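You operate a simulated robot arm through the tools that you are given. There is no shell and no other tool.

Carry out the task below with a simulated robot arm. There is one attempt and no reset: what you move stays moved.

## Task
Swap the small silver stage on the black mount for the black one and lock it.
Fine: free the orange lever first; the small plate stays under it; the new stage lies in the lower console drawer, the old one goes there; shut it.

The check looks at the end state, three seconds after you hand in, the way a careful person would. Anything else that was tipped, shoved, dropped, spilled or broken makes it a failure.

## Robot
A 7-joint arm with a four-finger gripper, fixed in place. Base frame: the origin is at the foot of the arm, x ahead of it, y to its left, z up. Units: mm, rad, N and s.
With the tool pointing down near the work surface it reaches from about 100 to 760 mm from the base axis. Its first joint turns from -1.204 to 3.002 rad. Payload 3.67 kg.
The TCP is the grasp point between the finger pads, 28 mm short of the fingertips. In the tool frame z runs along the fingers and y along their closing line. Largest opening 112 mm; the body of the gripper starts 73 mm behind the TCP.
Orientation is that of the tool frame in the base frame, as a unit quaternion [w, x, y, z]. With the fingers straight down and closing along the base's y, the tool's x points along the base's -x, its y along +y and its z along -z.

## Interface
- The arm moves only by the tool apply_moves. Its argument "motion" is a list of rows, each a list of 7 numbers: the turn, a rotation vector about the base's x, y, z in units of 45 degrees (1.0 is 45 degrees), then the shift along the base's x, y, z in units of 250 mm (1.0 is 250 mm), then the finger opening in mm, from 0 to 112. In form: [[ax, ay, az, x, y, z, jaw], ...]. A call has 1 to 20 rows; each row is the pose to reach, as a shift and turn from the pose commanded when the call began. A call with a number of a shift or a turn outside -1 to 1 is refused whole. Each row takes 0.2 s and may step no farther than 50 mm and 0.15 rad from the row before; otherwise, or with a gripper value out of range, the whole call is refused. A pose out of reach is approached as far as the arm can. The call stops where the force on the tool passes 90 N (or 10 N more than at its start, if that is more) or the arm is blocked; 0.2 s more then pass. Each finger halts on what it meets, pressing with about 35 N; the grip force reading is that of the motor and also rises with nothing between the fingers. The clock runs only during rows and for 0.2 s after the last one: add rows that repeat a pose to give the fingers time. The reply holds the time, the measured pose of the TCP, the force on the tool along the base axes, the opening and the grip force, in the units named above and with some noise, with the torque about the TCP (base axes, N m) and any sound that the robot's microphone picked up, and new pictures: "pictures" is both (left out), scene, wrist or none.
- Cameras (640 x 400 px; columns grow to the right, rows downward): "scene" is fixed at [219.7, 499.3, 1283.3]; the picture's right is [-0.77, -0.63, 0.00], its down [-0.26, 0.32, -0.91] and it looks along [0.57, -0.70, -0.42] (base axes); focal length 366 px, centre (320, 200). "wrist" rides on the gripper at [60, -18, -104] in the tool frame; the picture's right is [0.29, 0.96, 0.00], its down [-0.80, 0.24, -0.55] and it looks along [-0.53, 0.16, 0.83] (tool axes); focal length 234 px, centre (320, 200). There is no depth. A picture from a camera that has moved, and an enlarged one, comes with that camera's place and axes in the base frame and with its lens.
- raise_lower(by): slides the trunk up (or, below 0, down) by that many mm; the arm rides with it, the base frame stays. It gives what a move gives, with no picture.
- enlarge(camera, box): a new picture of the part [left, top, right, bottom] of that camera's present view, enlarged. The clock stands still meanwhile.
- job_done(): hands the job in; it is judged then, once.

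Places have to be worked out from the pictures, the camera data and where the tool is seen. Open the gripper and draw the arm clear of the work before you hand the job in, unless the task says otherwise.

The tools are called after "Request:" as a command line: name --pt "numbers of a row" for each row, then --argument value for the rest, lists and objects as JSON in quotes. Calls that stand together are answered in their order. apply_moves: Moves the arm, as the interface text tells. Its arguments: {"type":"object","properties":{"motion":{"type":"array","items":{"type":"array","items":{"type":"number"}}},"pictures":{"type":"string","enum":["both","scene","wrist","none"]}},"required":["motion"]} The other tools are called the same way: raise_lower (by) slides the trunk up or down; enlarge (camera, box) takes an enlarged picture of a part of a camera's view; job_done () hands the job in.

At the start:

```text
time_s: 0.0
tool_pos: [686.2, -262.0, 1021.8]
orientation: [0.0, -0.001, 1.0, 0.0]
force: [-0.3, -0.5, 0.3]
wrist_torque: [-0.01, -0.02, 0.0]
finger_gap: 111.8
gripper_force: 0.0
trunk travel left (down, up): [-550.0, 290.0]
```

scene: 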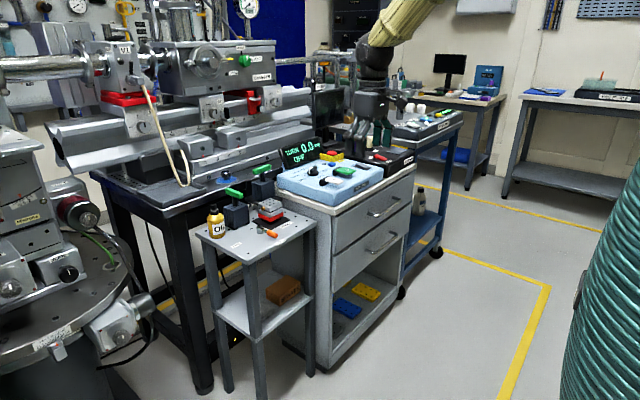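
wrist: 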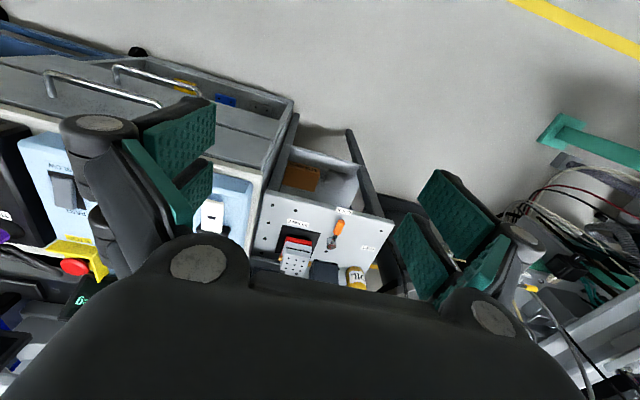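

I start by looking closely at the scene: the small table with the black mount, orange lever and the console with two drawers. I enlarge both cameras.

Request:
enlarge --camera "scene" --box '[190, 140, 350, 270]'

Request:
enlarge --camera "wrist" --box '[230, 180, 410, 300]'

Request:
enlarge --camera "scene" --box '[260, 140, 440, 340]'

```text
3.08 times, centred on (270, 205) of scene
camera zoom: at [219.7, 499.3, 1283.3], right [-0.77, -0.63, 0.0], down [-0.26, 0.32, -0.91], along [0.57, -0.7, -0.42], focal length 1125 px, centre (474, 185)
```

zoom: 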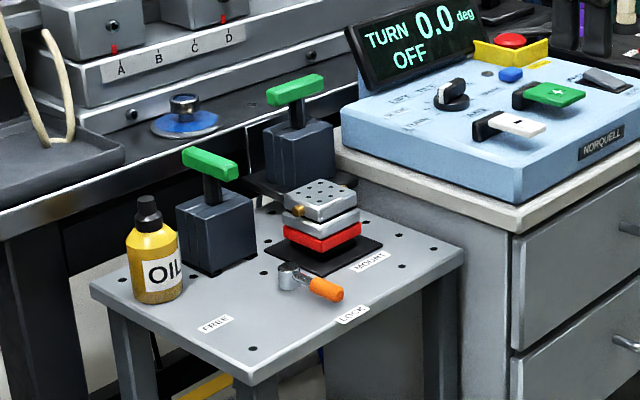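

```text
3.33 times, centred on (320, 240) of wrist
camera zoom: at [625.5, -281.6, 1124.8], right [-0.29, 0.96, 0.0], down [0.8, 0.24, 0.55], along [0.53, 0.16, -0.83], focal length 781 px, centre (320, 67)
```

zoom: 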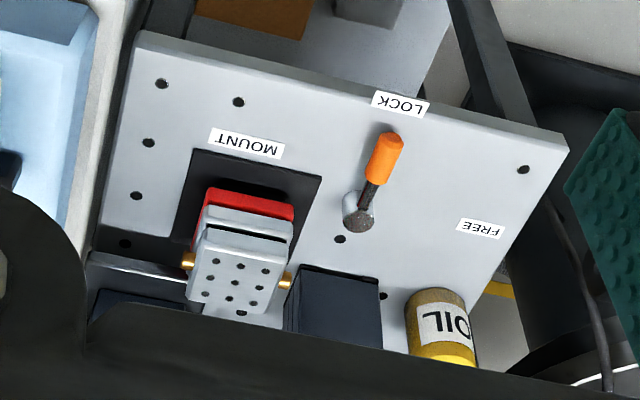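

```text
2.00 times, centred on (350, 240) of scene
camera zoom: at [219.7, 499.3, 1283.3], right [-0.77, -0.63, 0.0], down [-0.26, 0.32, -0.91], along [0.57, -0.7, -0.42], focal length 731 px, centre (260, 120)
```

zoom: 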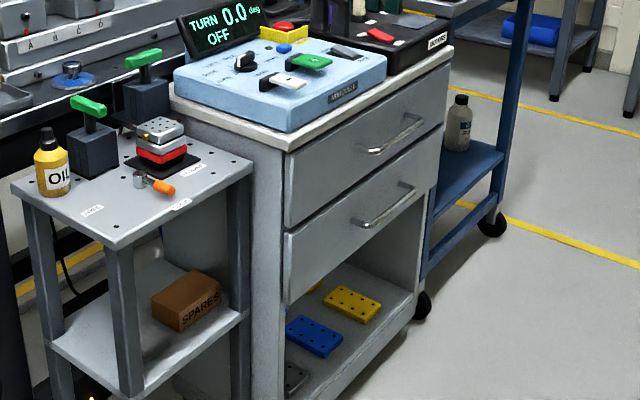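

From both views I triangulate: table top z≈715, black mount plate x≈969–1060, y≈-266…-177, lever pivot ≈(985,-146,725) with its handle pointing to -x (LOCK), FREE lying toward +y. These are far out, so I test the reach by moving ahead at this height.

Request:
apply_moves --pt "0 0 0 0.16 0.08 0 112" --pt "0 0 0 0.32 0.16 0 112" --pt "0 0 0 0.48 0.24 0 112" --pt "0 0 0 0.64 0.32 0 112"

```text
time_s: 1.0
tool_pos: [846.3, -185.1, 1019.7]
orientation: [-0.001, 0.001, 1.0, -0.001]
force: [0.4, 0.2, -1.1]
wrist_torque: [-0.02, 0.04, -0.06]
finger_gap: 111.9
gripper_force: 0.1
trunk travel left (down, up): [-550.0, 290.0]
camera wrist: at [787.2, -204.0, 1123.4], right [-0.29, 0.96, 0.0], down [0.8, 0.24, 0.55], along [0.53, 0.16, -0.83], focal length 234 px, centre (320, 200)
```

scene: 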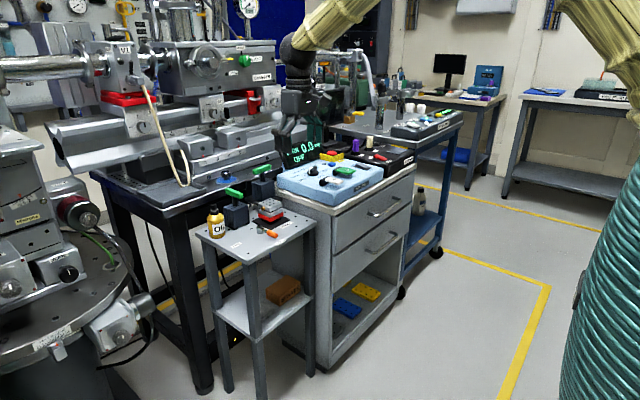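
wrist: 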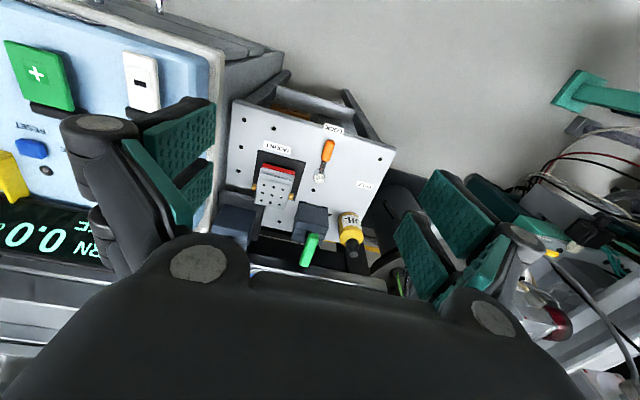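

The arm reached 866 mm radius easily. I continue toward the mount at the same height to see whether a tool-down pose over it is reachable.

Request:
apply_moves --pt "0 0 0 0.14 0 0 112" --pt "0 0 0 0.28 0 0 112" --pt "0 0 0 0.42 0 0 112"

```text
time_s: 1.8
tool_pos: [953.2, -184.3, 1017.6]
orientation: [-0.002, 0.001, 1.0, 0.001]
force: [0.7, -0.1, -0.8]
wrist_torque: [-0.02, 0.03, 0.03]
finger_gap: 112.1
gripper_force: 0.0
trunk travel left (down, up): [-550.0, 290.0]
camera wrist: at [894.2, -202.8, 1120.5], right [-0.29, 0.96, 0.0], down [0.8, 0.24, 0.55], along [0.53, 0.16, -0.83], focal length 234 px, centre (320, 200)
```

scene: 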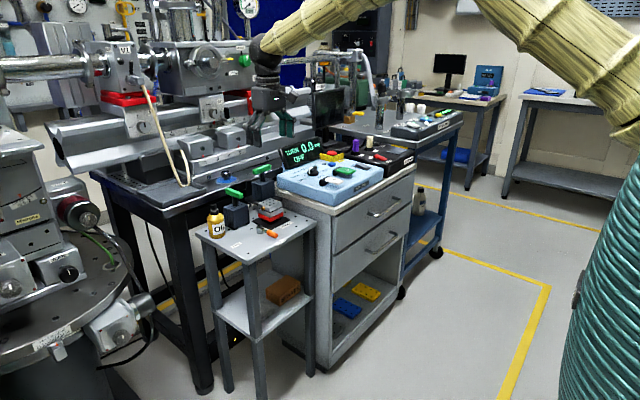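
wrist: 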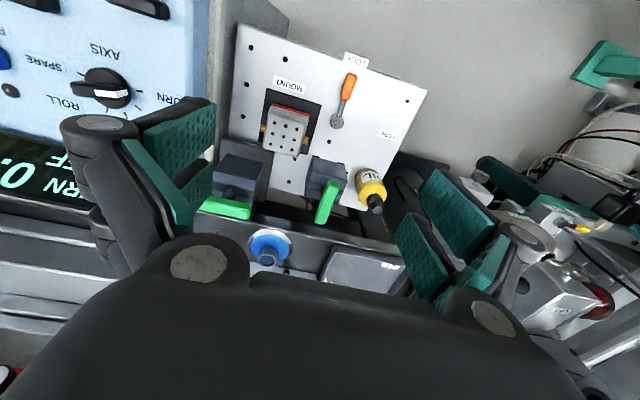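

Reach at 970 mm is fine here. I take enlarged views of the mount from this new wrist pose to refine positions.

Request:
enlarge --camera "wrist" --box '[200, 30, 440, 230]'

Request:
enlarge --camera "scene" --box '[220, 170, 310, 250]'

```text
2.00 times, centred on (320, 130) of wrist
camera zoom: at [894.2, -202.8, 1120.5], right [-0.29, 0.96, 0.0], down [0.8, 0.24, 0.55], along [0.53, 0.16, -0.83], focal length 468 px, centre (320, 340)
```

zoom: 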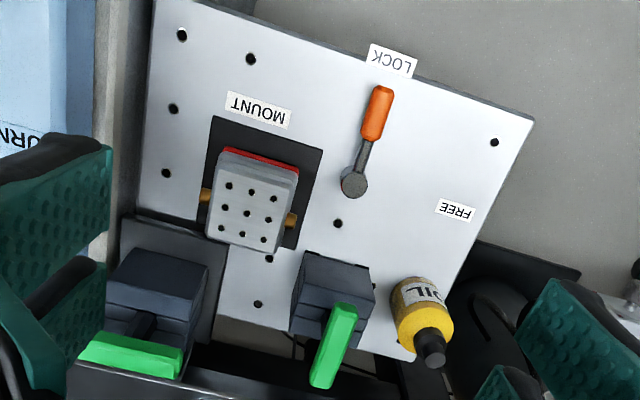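

```text
5.00 times, centred on (265, 210) of scene
camera zoom: at [219.7, 499.3, 1283.3], right [-0.77, -0.63, 0.0], down [-0.26, 0.32, -0.91], along [0.57, -0.7, -0.42], focal length 1828 px, centre (595, 150)
```

zoom: 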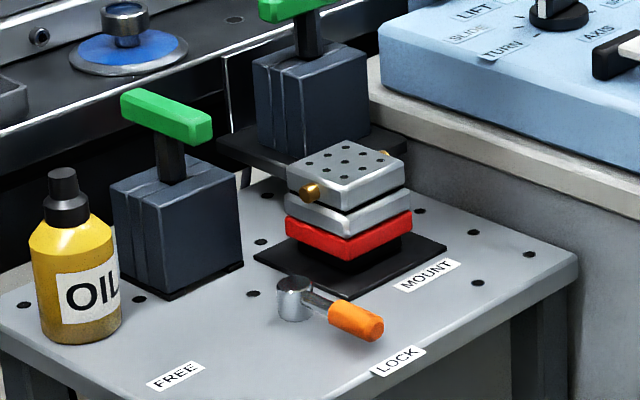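

Table top comes out at z≈713, stage top at z≈783 (x 979–1042, y -248…-192), lever handle axis at z≈731. I'll close the fingers and descend to a spot just on the -y side of the lever handle, stopping high first.

Request:
apply_moves --pt "0 0 0 -0.04 0 -0.14 60" --pt "0 0 0 -0.08 0 -0.28 20" --pt "0 0 0 -0.1 0 -0.44 0" --pt "0 0 0 -0.1 0 -0.6 0" --pt "0 0 0 -0.1 0 -0.6 0"

```text
time_s: 3.0
tool_pos: [925.6, -183.3, 870.7]
orientation: [0.0, 0.0, 1.0, 0.0]
force: [0.2, 0.4, -0.5]
wrist_torque: [0.04, 0.03, 0.0]
finger_gap: 0.0
gripper_force: 35.1
trunk travel left (down, up): [-550.0, 290.0]
camera wrist: at [866.0, -201.8, 973.0], right [-0.29, 0.96, 0.0], down [0.8, 0.24, 0.55], along [0.53, 0.16, -0.83], focal length 234 px, centre (320, 200)
```

scene: 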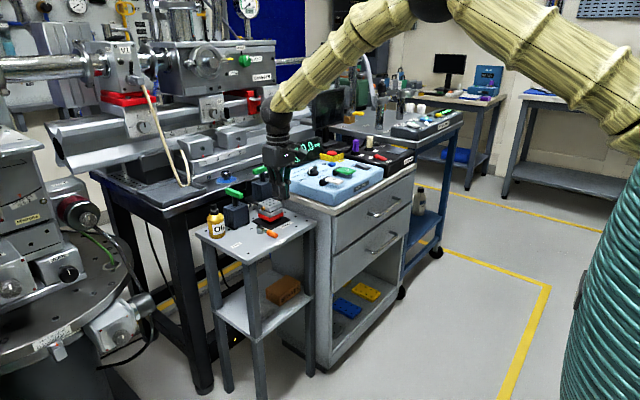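
wrist: 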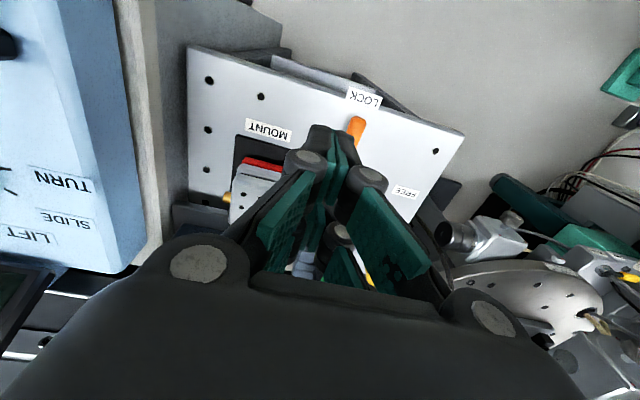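

The tool is at (926,-183,871) with the fingers closed, clear of the handle on its -y side. I go straight down to z≈752 so the tips reach handle height.

Request:
apply_moves --pt "0 0 0 0 0 -0.16 0" --pt "0 0 0 0 0 -0.32 0" --pt "0 0 0 0 0 -0.4 0" --pt "0 0 0 0 0 -0.48 0"

Request:
enlarge --camera "scene" --box '[220, 170, 310, 250]'

```text
time_s: 4.0
tool_pos: [925.8, -181.1, 751.8]
orientation: [0.0, 0.0, 1.0, 0.001]
force: [0.1, -0.3, -0.9]
wrist_torque: [-0.01, 0.05, 0.01]
finger_gap: 0.2
gripper_force: 35.2
trunk travel left (down, up): [-550.0, 290.0]
camera wrist: at [866.1, -200.0, 854.5], right [-0.29, 0.96, 0.0], down [0.8, 0.24, 0.55], along [0.53, 0.16, -0.83], focal length 234 px, centre (320, 200)
```

scene: 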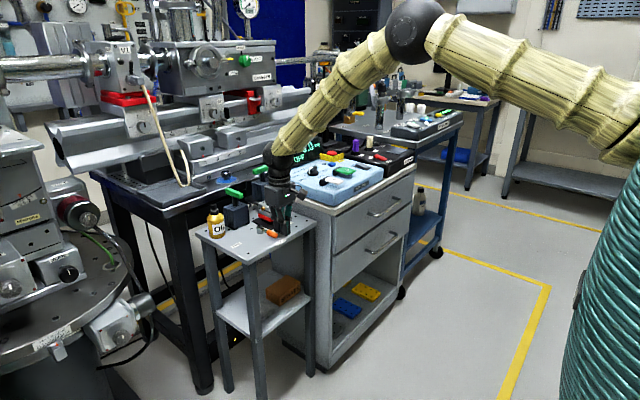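
wrist: 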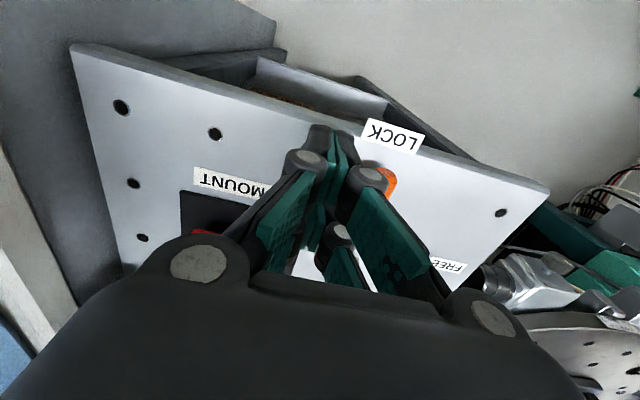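

```text
5.00 times, centred on (265, 210) of scene
camera zoom: at [219.7, 499.3, 1283.3], right [-0.77, -0.63, 0.0], down [-0.26, 0.32, -0.91], along [0.57, -0.7, -0.42], focal length 1828 px, centre (595, 150)
```

zoom: 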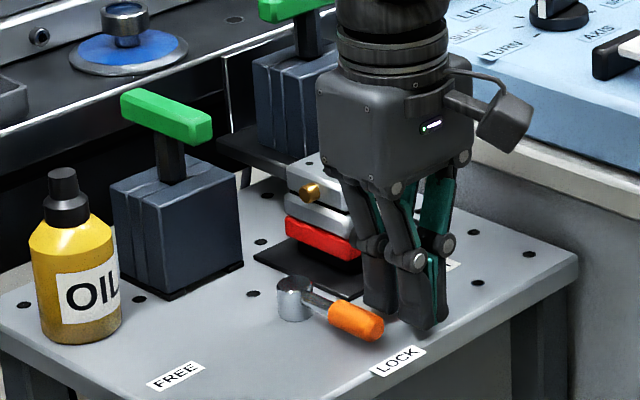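

The fingertips stand beside the orange handle at its height. I now sweep the lever along its arc about (985,-146) from LOCK (-x) toward FREE (+y).

Request:
apply_moves --pt "0 0 0 0.003 0.035 0 0" --pt "0 0 0 0.005 0.07 0 0" --pt "0 0 0 0 0.1 0 0" --pt "0 0 0 -0.006 0.132 0 0" --pt "0 0 0 -0.004 0.164 0 0" --pt "0 0 0 -0.001 0.196 0 0" --pt "0 0 0 0.009 0.226 0 0" --pt "0 0 0 0.021 0.256 0 0" --pt "0 0 0 0.038 0.283 0 0" --pt "0 0 0 0.057 0.308 0 0" --pt "0 0 0 0.081 0.33 0 0" --pt "0 0 0 0.106 0.349 0 0" --pt "0 0 0 0.134 0.363 0 0" --pt "0 0 0 0.16 0.376 0 0"

Request:
enlarge --camera "scene" --box '[220, 170, 310, 250]'

```text
time_s: 7.0
tool_pos: [952.1, -89.2, 746.1]
orientation: [-0.013, -0.001, 1.0, -0.004]
force: [-47.1, -16.8, 11.9]
wrist_torque: [-0.31, 0.43, -0.64]
finger_gap: 6.0
gripper_force: 36.0
trunk travel left (down, up): [-550.0, 290.0]
stopped in row 14: the force on the tool passed its limit at 95 N (the readings are from after the stop); the commanded pose is now the measured one
camera wrist: at [896.4, -107.7, 851.7], right [-0.29, 0.96, 0.0], down [0.81, 0.24, 0.53], along [0.51, 0.15, -0.85], focal length 234 px, centre (320, 200)
```

scene: 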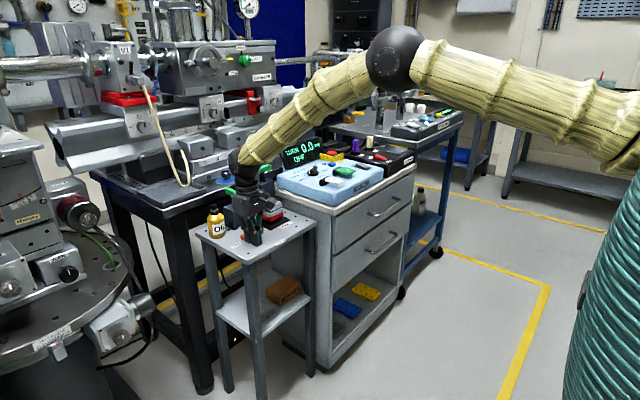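
wrist: 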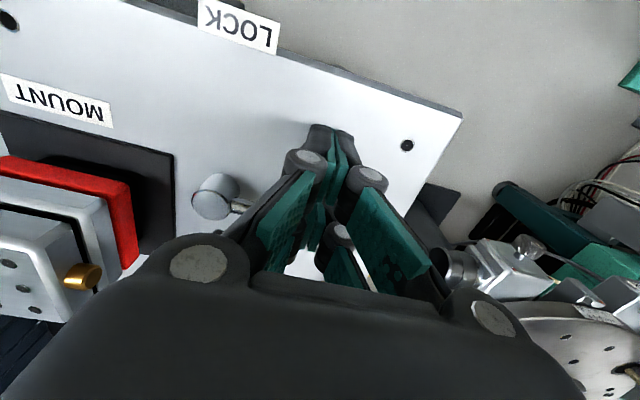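

```text
5.00 times, centred on (265, 210) of scene
camera zoom: at [219.7, 499.3, 1283.3], right [-0.77, -0.63, 0.0], down [-0.26, 0.32, -0.91], along [0.57, -0.7, -0.42], focal length 1828 px, centre (595, 150)
```

zoom: 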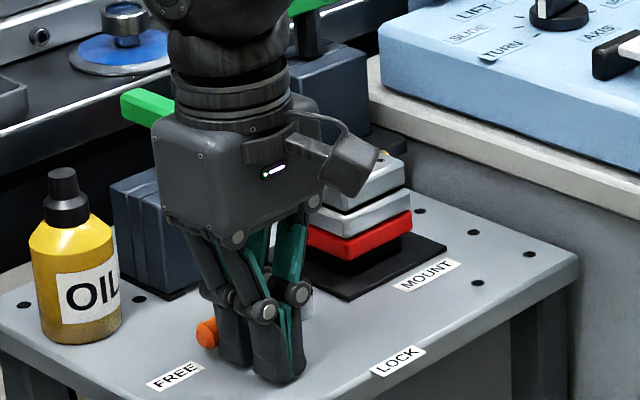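

The sweep ended against a stop (force limit), with the lever apparently pointing to FREE. I back off in -x, rise, and look.

Request:
apply_moves --pt "0 0 0 -0.04 0 0 0" --pt "0 0 0 -0.08 0 0.04 0" --pt "0 0 0 -0.1 0 0.2 0" --pt "0 0 0 -0.1 0 0.36 0" --pt "0 0 0 -0.1 0 0.52 0" --pt "0 0 0 -0.1 0 0.68 0"

Request:
enlarge --camera "scene" --box '[220, 170, 310, 250]'

```text
time_s: 8.4
tool_pos: [933.4, -91.5, 915.7]
orientation: [-0.009, 0.0, 1.0, -0.002]
force: [-0.9, -0.2, 0.5]
wrist_torque: [0.02, -0.02, 0.02]
finger_gap: 0.1
gripper_force: 35.9
trunk travel left (down, up): [-550.0, 290.0]
camera wrist: at [877.2, -108.3, 1019.7], right [-0.29, 0.96, 0.0], down [0.81, 0.24, 0.54], along [0.51, 0.16, -0.84], focal length 234 px, centre (320, 200)
```

scene: 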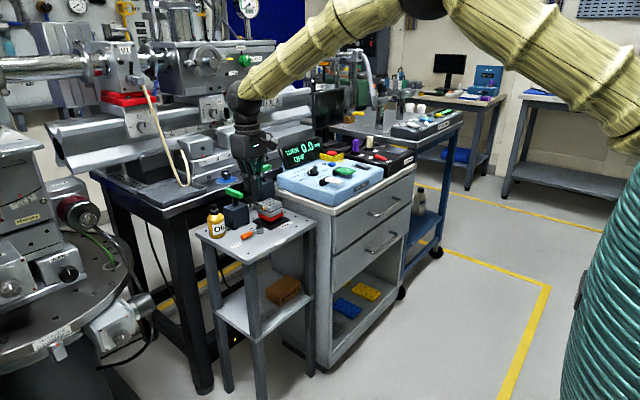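
wrist: 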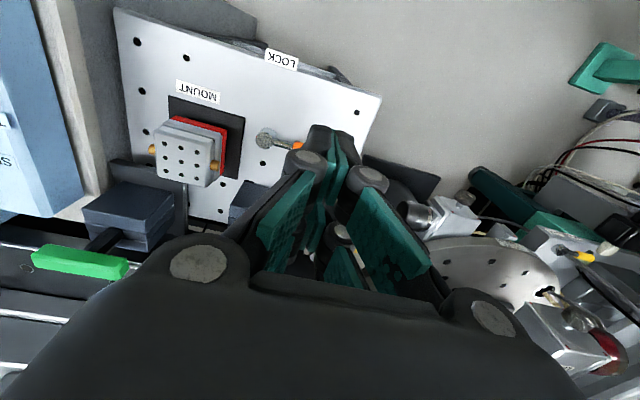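

```text
5.00 times, centred on (265, 210) of scene
camera zoom: at [219.7, 499.3, 1283.3], right [-0.77, -0.63, 0.0], down [-0.26, 0.32, -0.91], along [0.57, -0.7, -0.42], focal length 1828 px, centre (595, 150)
```

zoom: 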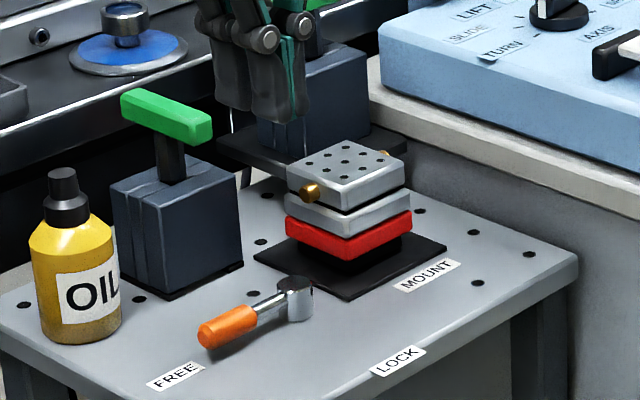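

The lever now points along +y at FREE, its end at ≈(983,-73). Next I retreat toward the robot side to look at the console drawers (handles ≈x 800, y≈-610, z≈700 and ≈530) from closer.

Request:
apply_moves --pt "0.005 -0.023 0 -0.12 -0.148 0.02 50" --pt "0.005 -0.023 0 -0.24 -0.296 0.02 112" --pt "0.005 -0.023 0 -0.36 -0.444 0.02 112" --pt "0.005 -0.023 0 -0.48 -0.592 0.02 112" --pt "0.005 -0.023 0 -0.6 -0.74 0.02 112" --pt "0.005 -0.023 0 -0.72 -0.888 0.02 112" --pictures "none"

Request:
apply_moves --pt "0 0 0 -0.12 -0.148 0 112" --pt "0 0 0 -0.24 -0.296 0 112" --pt "0 0 0 -0.36 -0.444 0 112" --pt "0 0 0 -0.48 -0.592 0 112" --pt "0 0 0 -0.6 -0.74 0 112" --pt "0 0 0 -0.72 -0.888 0 112"

```text
time_s: 9.8
tool_pos: [752.4, -315.0, 921.4]
orientation: [-0.002, -0.001, 1.0, 0.001]
force: [-1.1, -0.2, 0.2]
wrist_torque: [0.04, -0.02, -0.01]
finger_gap: 112.2
gripper_force: 0.1
trunk travel left (down, up): [-550.0, 290.0]
```

```text
time_s: 11.2
tool_pos: [574.0, -536.4, 919.6]
orientation: [0.0, -0.001, 1.0, 0.001]
force: [0.3, 0.3, 0.0]
wrist_torque: [0.02, -0.05, 0.02]
finger_gap: 112.0
gripper_force: 0.1
trunk travel left (down, up): [-550.0, 290.0]
camera wrist: at [514.3, -555.2, 1022.3], right [-0.29, 0.96, 0.0], down [0.8, 0.24, 0.55], along [0.53, 0.16, -0.83], focal length 234 px, centre (320, 200)
```

scene: 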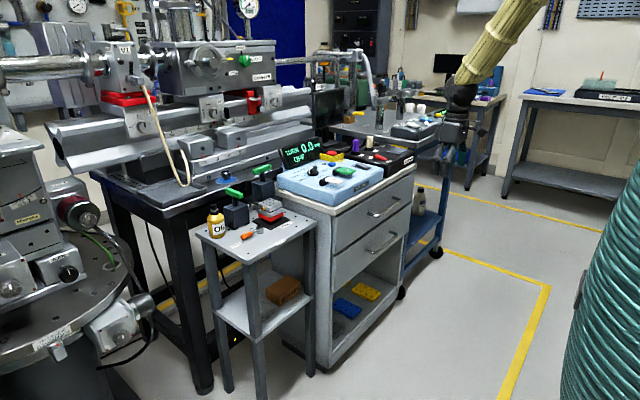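
wrist: 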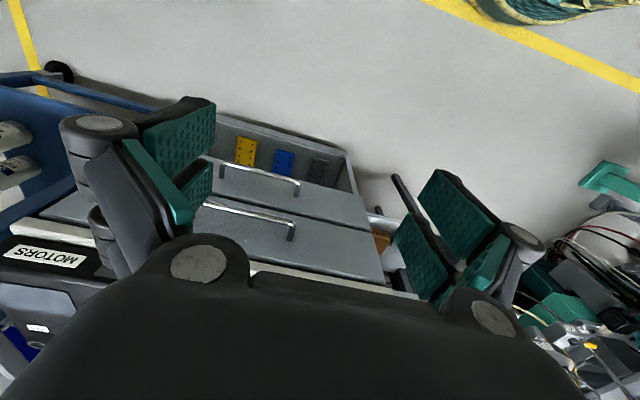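

Request:
enlarge --camera "wrist" --box '[180, 110, 420, 290]'

Request:
enlarge --camera "scene" --box '[300, 160, 430, 290]'

```text
2.22 times, centred on (300, 200) of wrist
camera zoom: at [514.3, -555.2, 1022.3], right [-0.29, 0.96, 0.0], down [0.8, 0.24, 0.55], along [0.53, 0.16, -0.83], focal length 520 px, centre (364, 200)
```

zoom: 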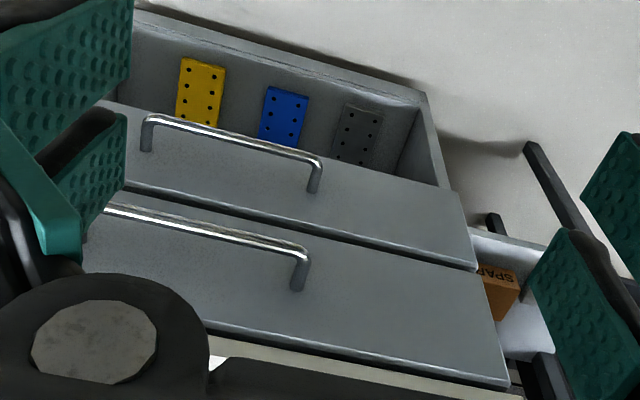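

```text
3.08 times, centred on (365, 225) of scene
camera zoom: at [219.7, 499.3, 1283.3], right [-0.77, -0.63, 0.0], down [-0.26, 0.32, -0.91], along [0.57, -0.7, -0.42], focal length 1125 px, centre (182, 123)
```

zoom: 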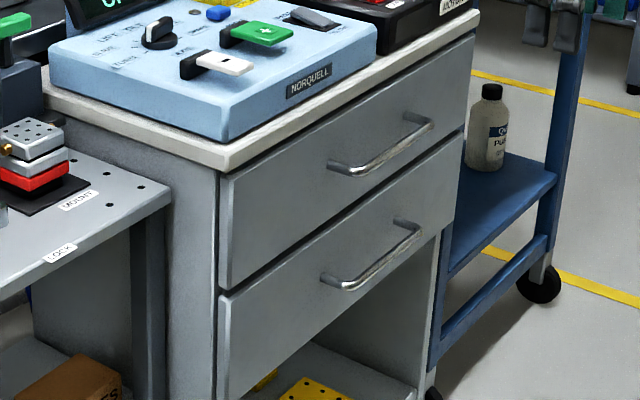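

Lower handle bar: x≈792, y -519…-701, z≈528, about 40 mm off the drawer face (x≈832). I lower the trunk 300 mm so the arm can reach it with a horizontal tool; below the gripper is free floor.

Request:
raise_lower --by -300

```text
time_s: 14.2
tool_pos: [573.7, -535.4, 620.4]
orientation: [-0.001, 0.0, 1.0, 0.0]
force: [-0.8, -0.4, 0.0]
wrist_torque: [0.02, -0.01, -0.02]
finger_gap: 112.2
gripper_force: 0.1
trunk travel left (down, up): [-250.0, 590.0]
```

Trunk is down; the TCP reads (574,-535,620). I turn the tool in two stages toward horizontal (pointing +x, fingers closing vertically), shifting to y≈-605.

Request:
apply_moves --pt "0.096 -0.096 -0.096 0 -0.035 0 112" --pt "0.192 -0.192 -0.192 0 -0.07 0 112" --pt "0.289 -0.289 -0.289 0 -0.105 0 90" --pt "0.385 -0.385 -0.385 0 -0.14 0 70" --pt "0.481 -0.481 -0.481 0 -0.175 0 60" --pt "0.577 -0.577 -0.577 0 -0.21 0 60" --pt "0.674 -0.674 -0.674 0 -0.245 0 60" --pt "0.77 -0.77 -0.77 0 -0.28 0 60"

```text
time_s: 16.0
tool_pos: [573.8, -605.3, 619.5]
orientation: [0.288, 0.289, 0.866, 0.289]
force: [1.1, -0.5, 0.3]
wrist_torque: [-0.01, 0.02, 0.04]
finger_gap: 60.1
gripper_force: 0.0
trunk travel left (down, up): [-250.0, 590.0]
camera wrist: at [458.8, -612.9, 654.9], right [0.13, 0.83, 0.54], down [0.24, -0.56, 0.79], along [0.96, 0.03, -0.27], focal length 234 px, centre (320, 200)
```

scene: 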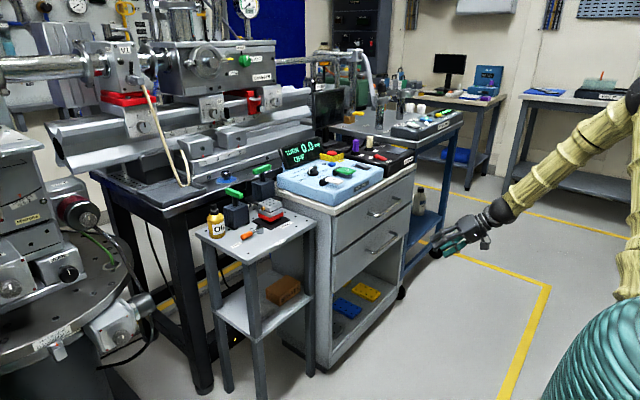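
wrist: 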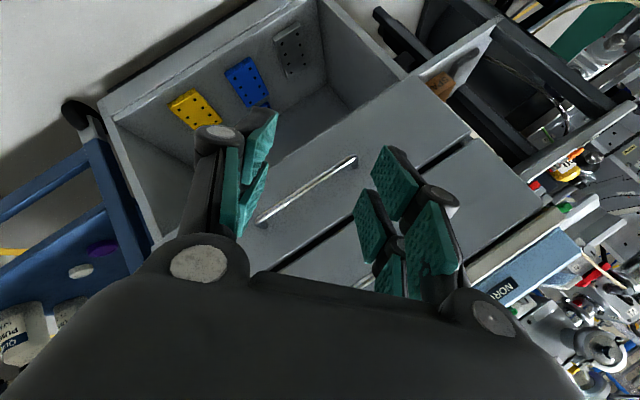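

The first half of the turn went well; the lower handle is visible between the fingers. I complete the turn to horizontal and lower to z≈530, staying back from the drawer.

Request:
apply_moves --pt "0.096 -0.096 -0.096 0 0 -0.045 60" --pt "0.192 -0.192 -0.192 0 0 -0.09 60" --pt "0.289 -0.289 -0.289 0 0 -0.135 60" --pt "0.385 -0.385 -0.385 0 0 -0.18 60" --pt "0.481 -0.481 -0.481 0 0 -0.225 60" --pt "0.577 -0.577 -0.577 0 0 -0.27 60" --pt "0.674 -0.674 -0.674 0 0 -0.315 60" --pt "0.77 -0.77 -0.77 0 0 -0.36 60"

```text
time_s: 17.8
tool_pos: [574.1, -605.7, 528.3]
orientation: [0.499, 0.501, 0.499, 0.501]
force: [-0.1, 0.2, 0.6]
wrist_torque: [-0.02, -0.01, 0.02]
finger_gap: 59.8
gripper_force: 0.1
trunk travel left (down, up): [-250.0, 590.0]
camera wrist: at [470.8, -546.5, 509.2], right [0.0, 0.28, 0.96], down [-0.55, -0.8, 0.24], along [0.83, -0.53, 0.16], focal length 234 px, centre (320, 200)
```

scene: 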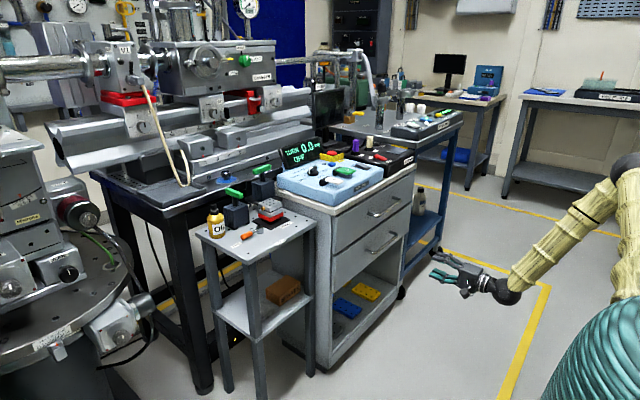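
wrist: 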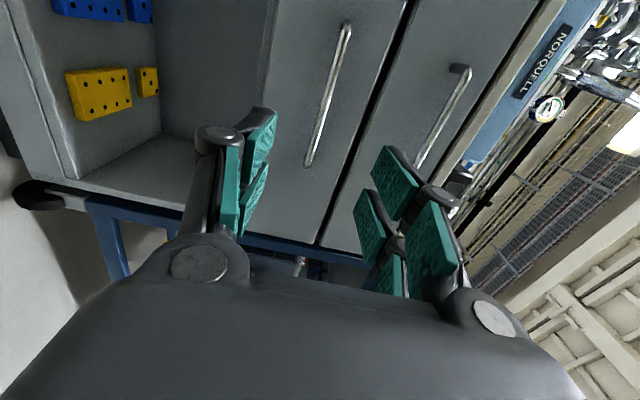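

The bar as seen from here is at z≈533, y -519…-699, x≈792. I advance in +x to put the bar between the open fingers, without closing yet.

Request:
apply_moves --pt "0 0 0 0.18 -0.01 0.015 60" --pt "0 0 0 0.36 -0.015 0.02 60" --pt "0 0 0 0.54 -0.015 0.02 60" --pt "0 0 0 0.7 -0.015 0.02 60" --pt "0 0 0 0.8 -0.015 0.02 60" --pt "0 0 0 0.86 -0.015 0.02 60"

Request:
enlarge --camera "scene" --box '[340, 180, 480, 300]'

```text
time_s: 19.2
tool_pos: [788.9, -608.3, 533.7]
orientation: [0.5, 0.5, 0.5, 0.501]
force: [-0.2, 0.7, 0.6]
wrist_torque: [0.01, 0.0, -0.01]
finger_gap: 60.2
gripper_force: 0.1
trunk travel left (down, up): [-250.0, 590.0]
camera wrist: at [685.3, -549.8, 514.9], right [0.0, 0.29, 0.96], down [-0.55, -0.8, 0.24], along [0.83, -0.53, 0.16], focal length 234 px, centre (320, 200)
```

scene: 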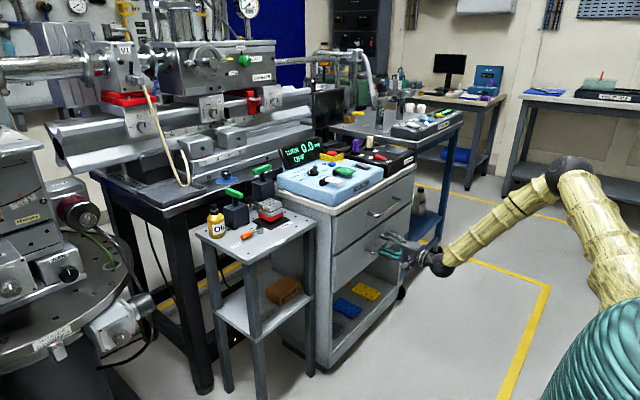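
wrist: 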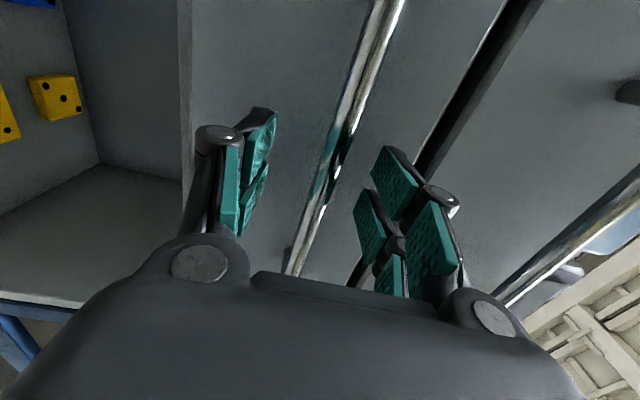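

```text
3.33 times, centred on (410, 240) of scene
camera zoom: at [219.7, 499.3, 1283.3], right [-0.77, -0.63, 0.0], down [-0.26, 0.32, -0.91], along [0.57, -0.7, -0.42], focal length 1218 px, centre (20, 67)
```

zoom: 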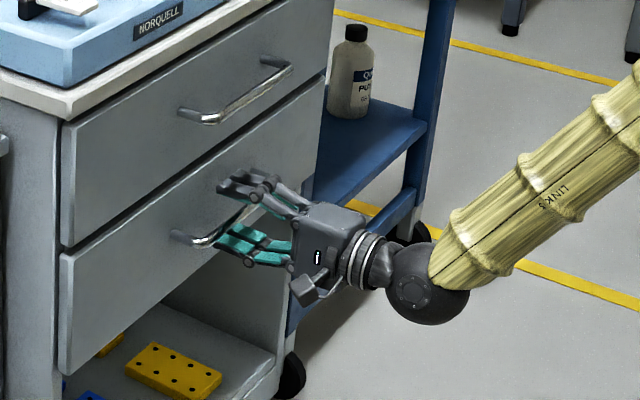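

The bar lies centred between the fingers. I close on it and wait for the grip.

Request:
apply_moves --pt "0 0 0 0 0 0 0" --pt "0 0 0 0 0 0 0" --pt "0 0 0 0 0 0 0" --pictures "wrist"

```text
time_s: 20.0
tool_pos: [788.6, -608.2, 534.9]
orientation: [0.5, 0.499, 0.501, 0.5]
force: [1.8, -0.1, 4.1]
wrist_torque: [-0.05, -0.01, -0.01]
finger_gap: 10.9
gripper_force: 45.0
trunk travel left (down, up): [-250.0, 590.0]
camera wrist: at [685.6, -549.6, 515.8], right [0.0, 0.29, 0.96], down [-0.55, -0.8, 0.24], along [0.83, -0.53, 0.16], focal length 234 px, centre (320, 200)
```

wrist: 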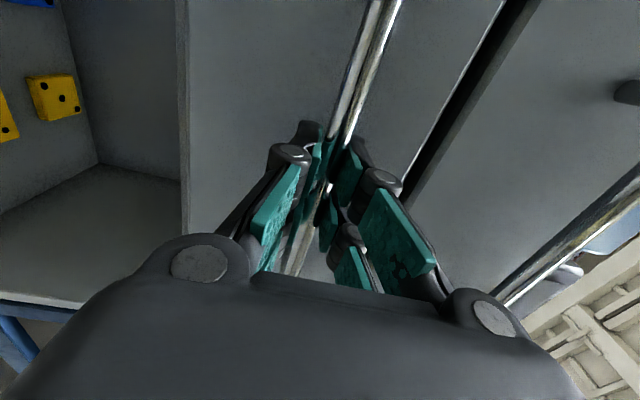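

The bar is gripped (10.9 mm gap). I pull the drawer toward -x gently, 240 mm.

Request:
apply_moves --pt "0 0 0 -0.04 0 0 0" --pt "0 0 0 -0.1 0 0 0" --pt "0 0 0 -0.18 0 0 0" --pt "0 0 0 -0.26 0 0 0" --pt "0 0 0 -0.34 0 0 0" --pt "0 0 0 -0.42 0 0 0" --pt "0 0 0 -0.5 0 0 0" --pt "0 0 0 -0.58 0 0 0" --pt "0 0 0 -0.66 0 0 0" --pt "0 0 0 -0.74 0 0 0" --pt "0 0 0 -0.82 0 0 0" --pt "0 0 0 -0.88 0 0 0" --pt "0 0 0 -0.92 0 0 0" --pt "0 0 0 -0.92 0 0 0"

Request:
enlarge --camera "scene" --box '[330, 170, 490, 320]'

```text
time_s: 23.0
tool_pos: [557.1, -609.3, 535.4]
orientation: [0.499, 0.5, 0.5, 0.501]
force: [-1.5, 15.2, 6.4]
wrist_torque: [0.11, -0.01, 0.55]
finger_gap: 11.0
gripper_force: 44.7
trunk travel left (down, up): [-250.0, 590.0]
camera wrist: at [454.4, -549.7, 515.8], right [0.0, 0.29, 0.96], down [-0.55, -0.8, 0.24], along [0.83, -0.53, 0.16], focal length 234 px, centre (320, 200)
```

scene: 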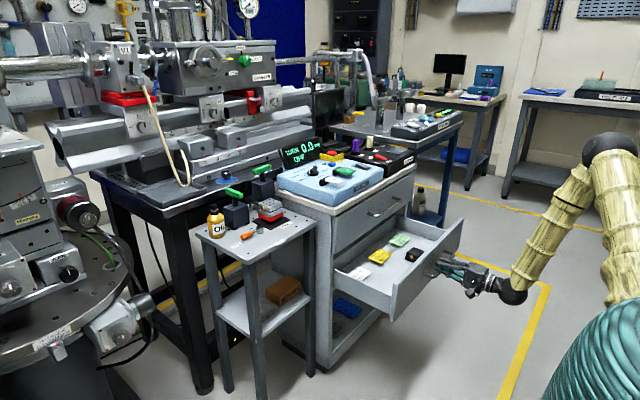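
wrist: 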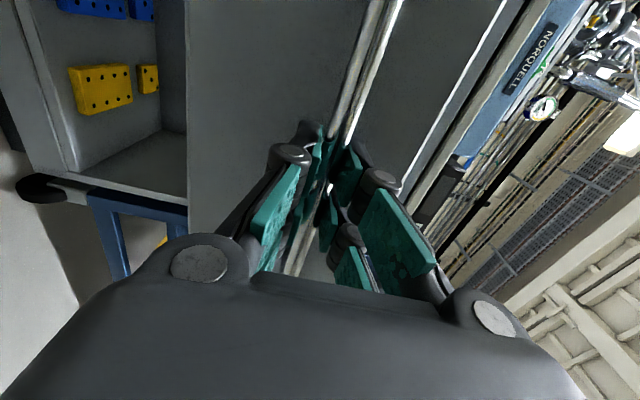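

```text
2.67 times, centred on (410, 245) of scene
camera zoom: at [219.7, 499.3, 1283.3], right [-0.77, -0.63, 0.0], down [-0.26, 0.32, -0.91], along [0.57, -0.7, -0.42], focal length 975 px, centre (80, 80)
```

zoom: 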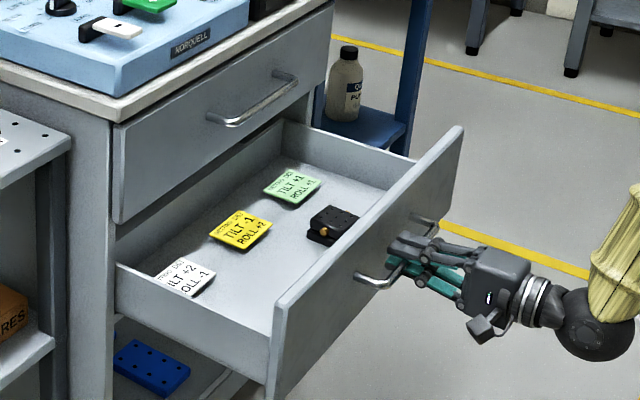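

The drawer is open by ≈232 mm; the black stage lies near its front at ≈(685,-650), with label cards at x≈807. I release the handle, back off in -x and rise.

Request:
apply_moves --pt "0 0 0 0 0 0 60" --pt "0 0 0 0 0 0 60" --pt "0 0 0 -0.06 0 0 60" --pt "0 0 0 -0.18 0 0 60" --pt "0 0 0 -0.3 0 0 60" --pt "0 0 0 -0.36 0 0.08 60" --pt "0 0 0 -0.36 0 0.24 60" --pt "0 0 0 -0.36 0 0.42 60" --pt "0 0 0 -0.36 0 0.6 60" --pt "0 0 0 -0.36 0 0.78 60" --pt "0 0 0 -0.36 0 0.96 60"

Request:
enlarge --camera "scene" --box '[340, 190, 480, 320]'

```text
time_s: 25.4
tool_pos: [468.4, -609.5, 772.5]
orientation: [0.499, 0.5, 0.501, 0.5]
force: [-0.3, 0.0, -0.3]
wrist_torque: [0.0, 0.01, 0.01]
finger_gap: 60.0
gripper_force: 0.1
trunk travel left (down, up): [-250.0, 590.0]
camera wrist: at [365.1, -549.6, 754.7], right [0.0, 0.29, 0.96], down [-0.55, -0.8, 0.24], along [0.83, -0.53, 0.16], focal length 234 px, centre (320, 200)
```

scene: 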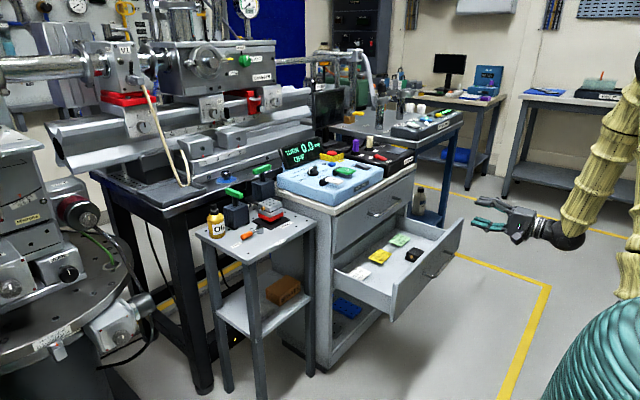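
wrist: 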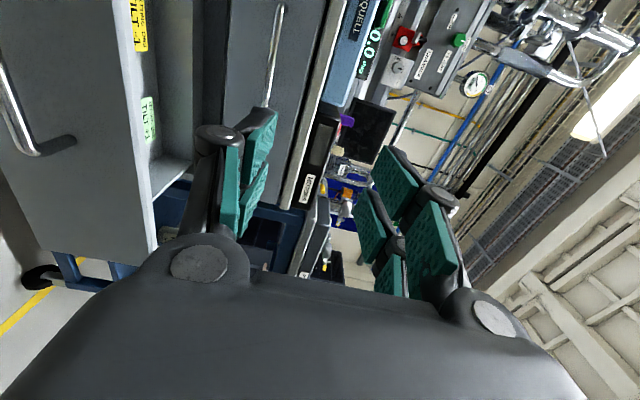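

```text
3.08 times, centred on (410, 255) of scene
camera zoom: at [219.7, 499.3, 1283.3], right [-0.77, -0.63, 0.0], down [-0.26, 0.32, -0.91], along [0.57, -0.7, -0.42], focal length 1125 px, centre (43, 31)
```

zoom: 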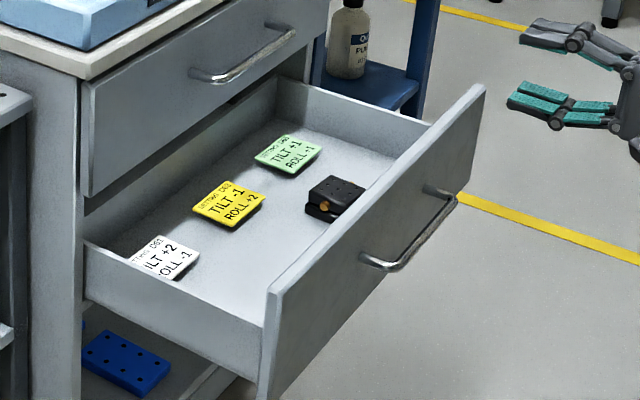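

The drawer stays open, and the black stage lies with a brass knob on its +y-ish side. I turn the tool back to pointing down (fingers closing along x) and move to a spot from which the wrist camera looks into the drawer.

Request:
apply_moves --pt "0 0.167 0 0.05 0.05 0.03 60" --pt "0 0.333 0 0.1 0.1 0.06 60" --pt "0 0.5 0 0.15 0.15 0.09 60" --pt "0 0.667 0 0.2 0.2 0.11 60" --pt "0 0.833 0 0.25 0.25 0.11 80" --pt "0 1 0 0.3 0.3 0.11 112" --pictures "none"

Request:
apply_moves --pt "0 0.167 0 0.05 0.05 0 112" --pt "0 0.333 0 0.1 0.1 0 112" --pt "0 0.5 0 0.15 0.15 0 112" --pt "0 0.667 0 0.2 0.2 0 112" --pt "0 0.833 0 0.25 0.23 0 112" --pt "0 1 0 0.3 0.26 0 112"

```text
time_s: 26.8
tool_pos: [544.8, -534.2, 800.6]
orientation: [0.271, 0.653, 0.654, 0.27]
force: [-0.4, 0.2, -0.2]
wrist_torque: [-0.01, 0.0, -0.01]
finger_gap: 112.1
gripper_force: 0.0
trunk travel left (down, up): [-250.0, 590.0]
```

```text
time_s: 28.2
tool_pos: [619.5, -469.6, 800.6]
orientation: [-0.001, 0.707, 0.707, 0.0]
force: [0.0, 0.4, 0.6]
wrist_torque: [-0.03, 0.0, -0.01]
finger_gap: 111.9
gripper_force: 0.1
trunk travel left (down, up): [-250.0, 590.0]
camera wrist: at [602.1, -409.9, 904.5], right [0.96, 0.29, 0.0], down [0.24, -0.8, 0.55], along [0.16, -0.53, -0.83], focal length 234 px, centre (320, 200)
```

scene: 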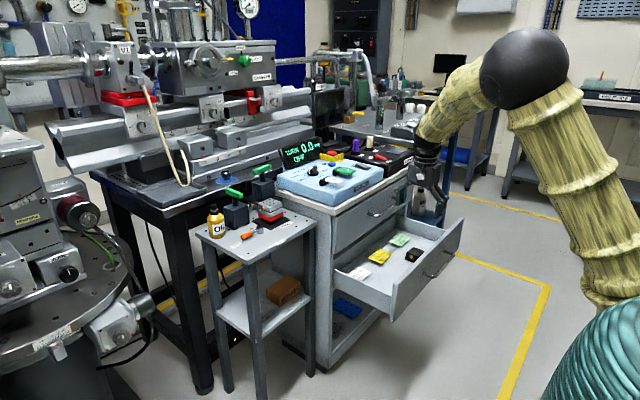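
wrist: 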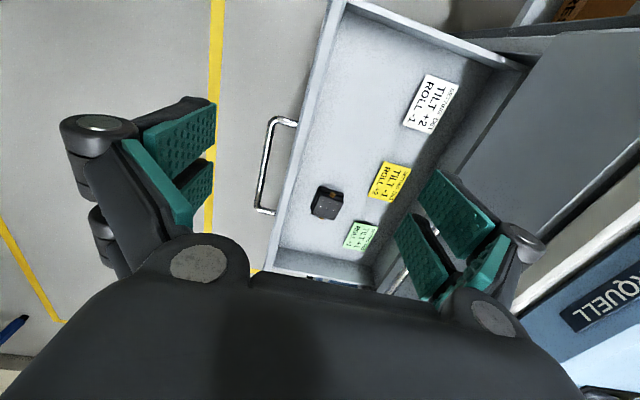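

Request:
enlarge --camera "wrist" --box '[240, 40, 480, 290]'

Request:
enlarge --camera "wrist" --box '[290, 160, 390, 240]'

Request:
enlarge --camera "scene" --box '[380, 220, 460, 290]'

```text
1.60 times, centred on (360, 165) of wrist
camera zoom: at [602.1, -409.9, 904.5], right [0.96, 0.29, 0.0], down [0.24, -0.8, 0.55], along [0.16, -0.53, -0.83], focal length 375 px, centre (256, 256)
```

zoom: 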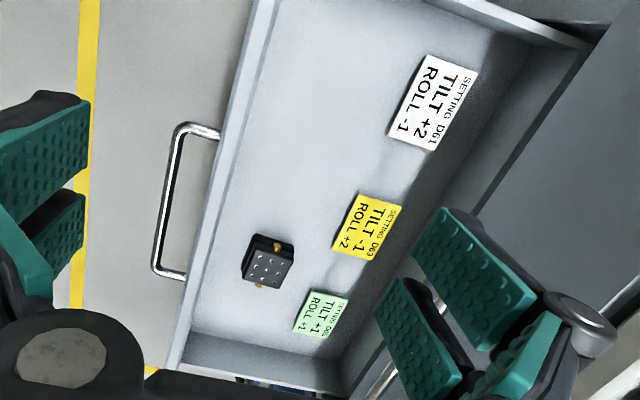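

```text
5.00 times, centred on (340, 200) of wrist
camera zoom: at [602.1, -409.9, 904.5], right [0.96, 0.29, 0.0], down [0.24, -0.8, 0.55], along [0.16, -0.53, -0.83], focal length 1171 px, centre (220, 200)
```

zoom: 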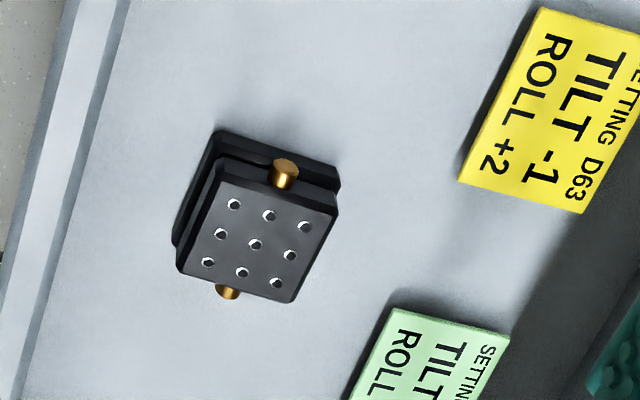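

```text
5.71 times, centred on (420, 255) of scene
camera zoom: at [219.7, 499.3, 1283.3], right [-0.77, -0.63, 0.0], down [-0.26, 0.32, -0.91], along [0.57, -0.7, -0.42], focal length 2089 px, centre (-251, -114)
```

zoom: 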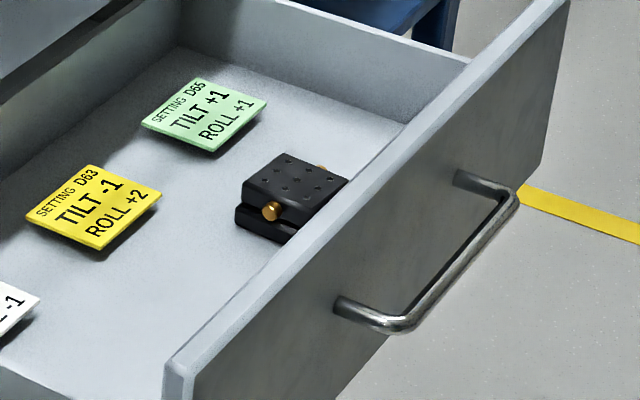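

The black stage sits at ≈(705,-700), top z≈480, axis-aligned with knobs on ±y, so its ±x faces are free to grip; there is room beside it around (705,-560). Now I raise the trunk back up and fetch the silver stage.

Request:
raise_lower --by 300

Request:
apply_moves --pt "0 0 0 0.14 0.09 -0.02 112" --pt "0 0 0 0.28 0.18 -0.06 112" --pt "0 0 0 0.42 0.27 -0.1 112" --pt "0 0 0 0.56 0.36 -0.14 112" --pt "0 0 0 0.7 0.45 -0.16 112" --pt "0 0 0 0.84 0.54 -0.16 112" --pt "0 0 0 0.98 0.63 -0.16 112"

```text
time_s: 31.2
tool_pos: [619.9, -470.6, 1101.6]
orientation: [-0.001, 0.707, 0.707, 0.001]
force: [0.7, -0.6, 0.1]
wrist_torque: [0.0, 0.0, 0.02]
finger_gap: 111.9
gripper_force: 0.1
trunk travel left (down, up): [-550.0, 290.0]
```

```text
time_s: 32.8
tool_pos: [866.5, -312.7, 1059.2]
orientation: [-0.001, 0.707, 0.707, 0.0]
force: [0.0, -0.6, -0.5]
wrist_torque: [-0.01, 0.01, -0.01]
finger_gap: 111.9
gripper_force: 0.0
trunk travel left (down, up): [-550.0, 290.0]
camera wrist: at [849.3, -253.6, 1162.9], right [0.96, 0.29, 0.0], down [0.24, -0.8, 0.55], along [0.16, -0.53, -0.83], focal length 234 px, centre (320, 200)
```

scene: 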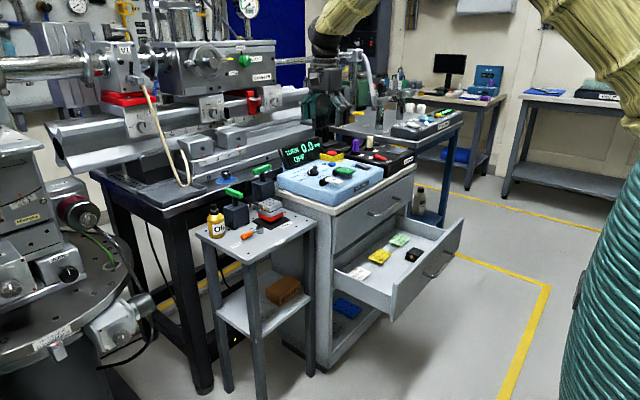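
wrist: 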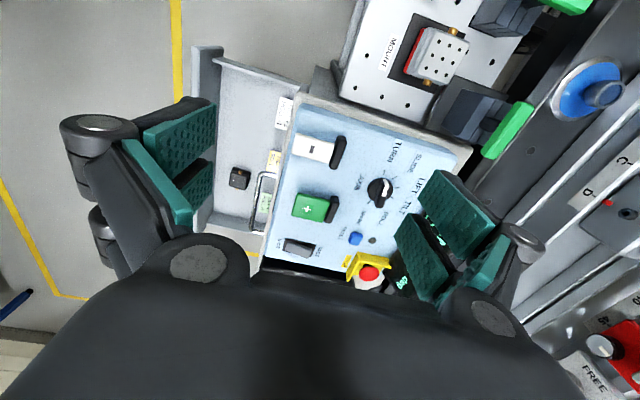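

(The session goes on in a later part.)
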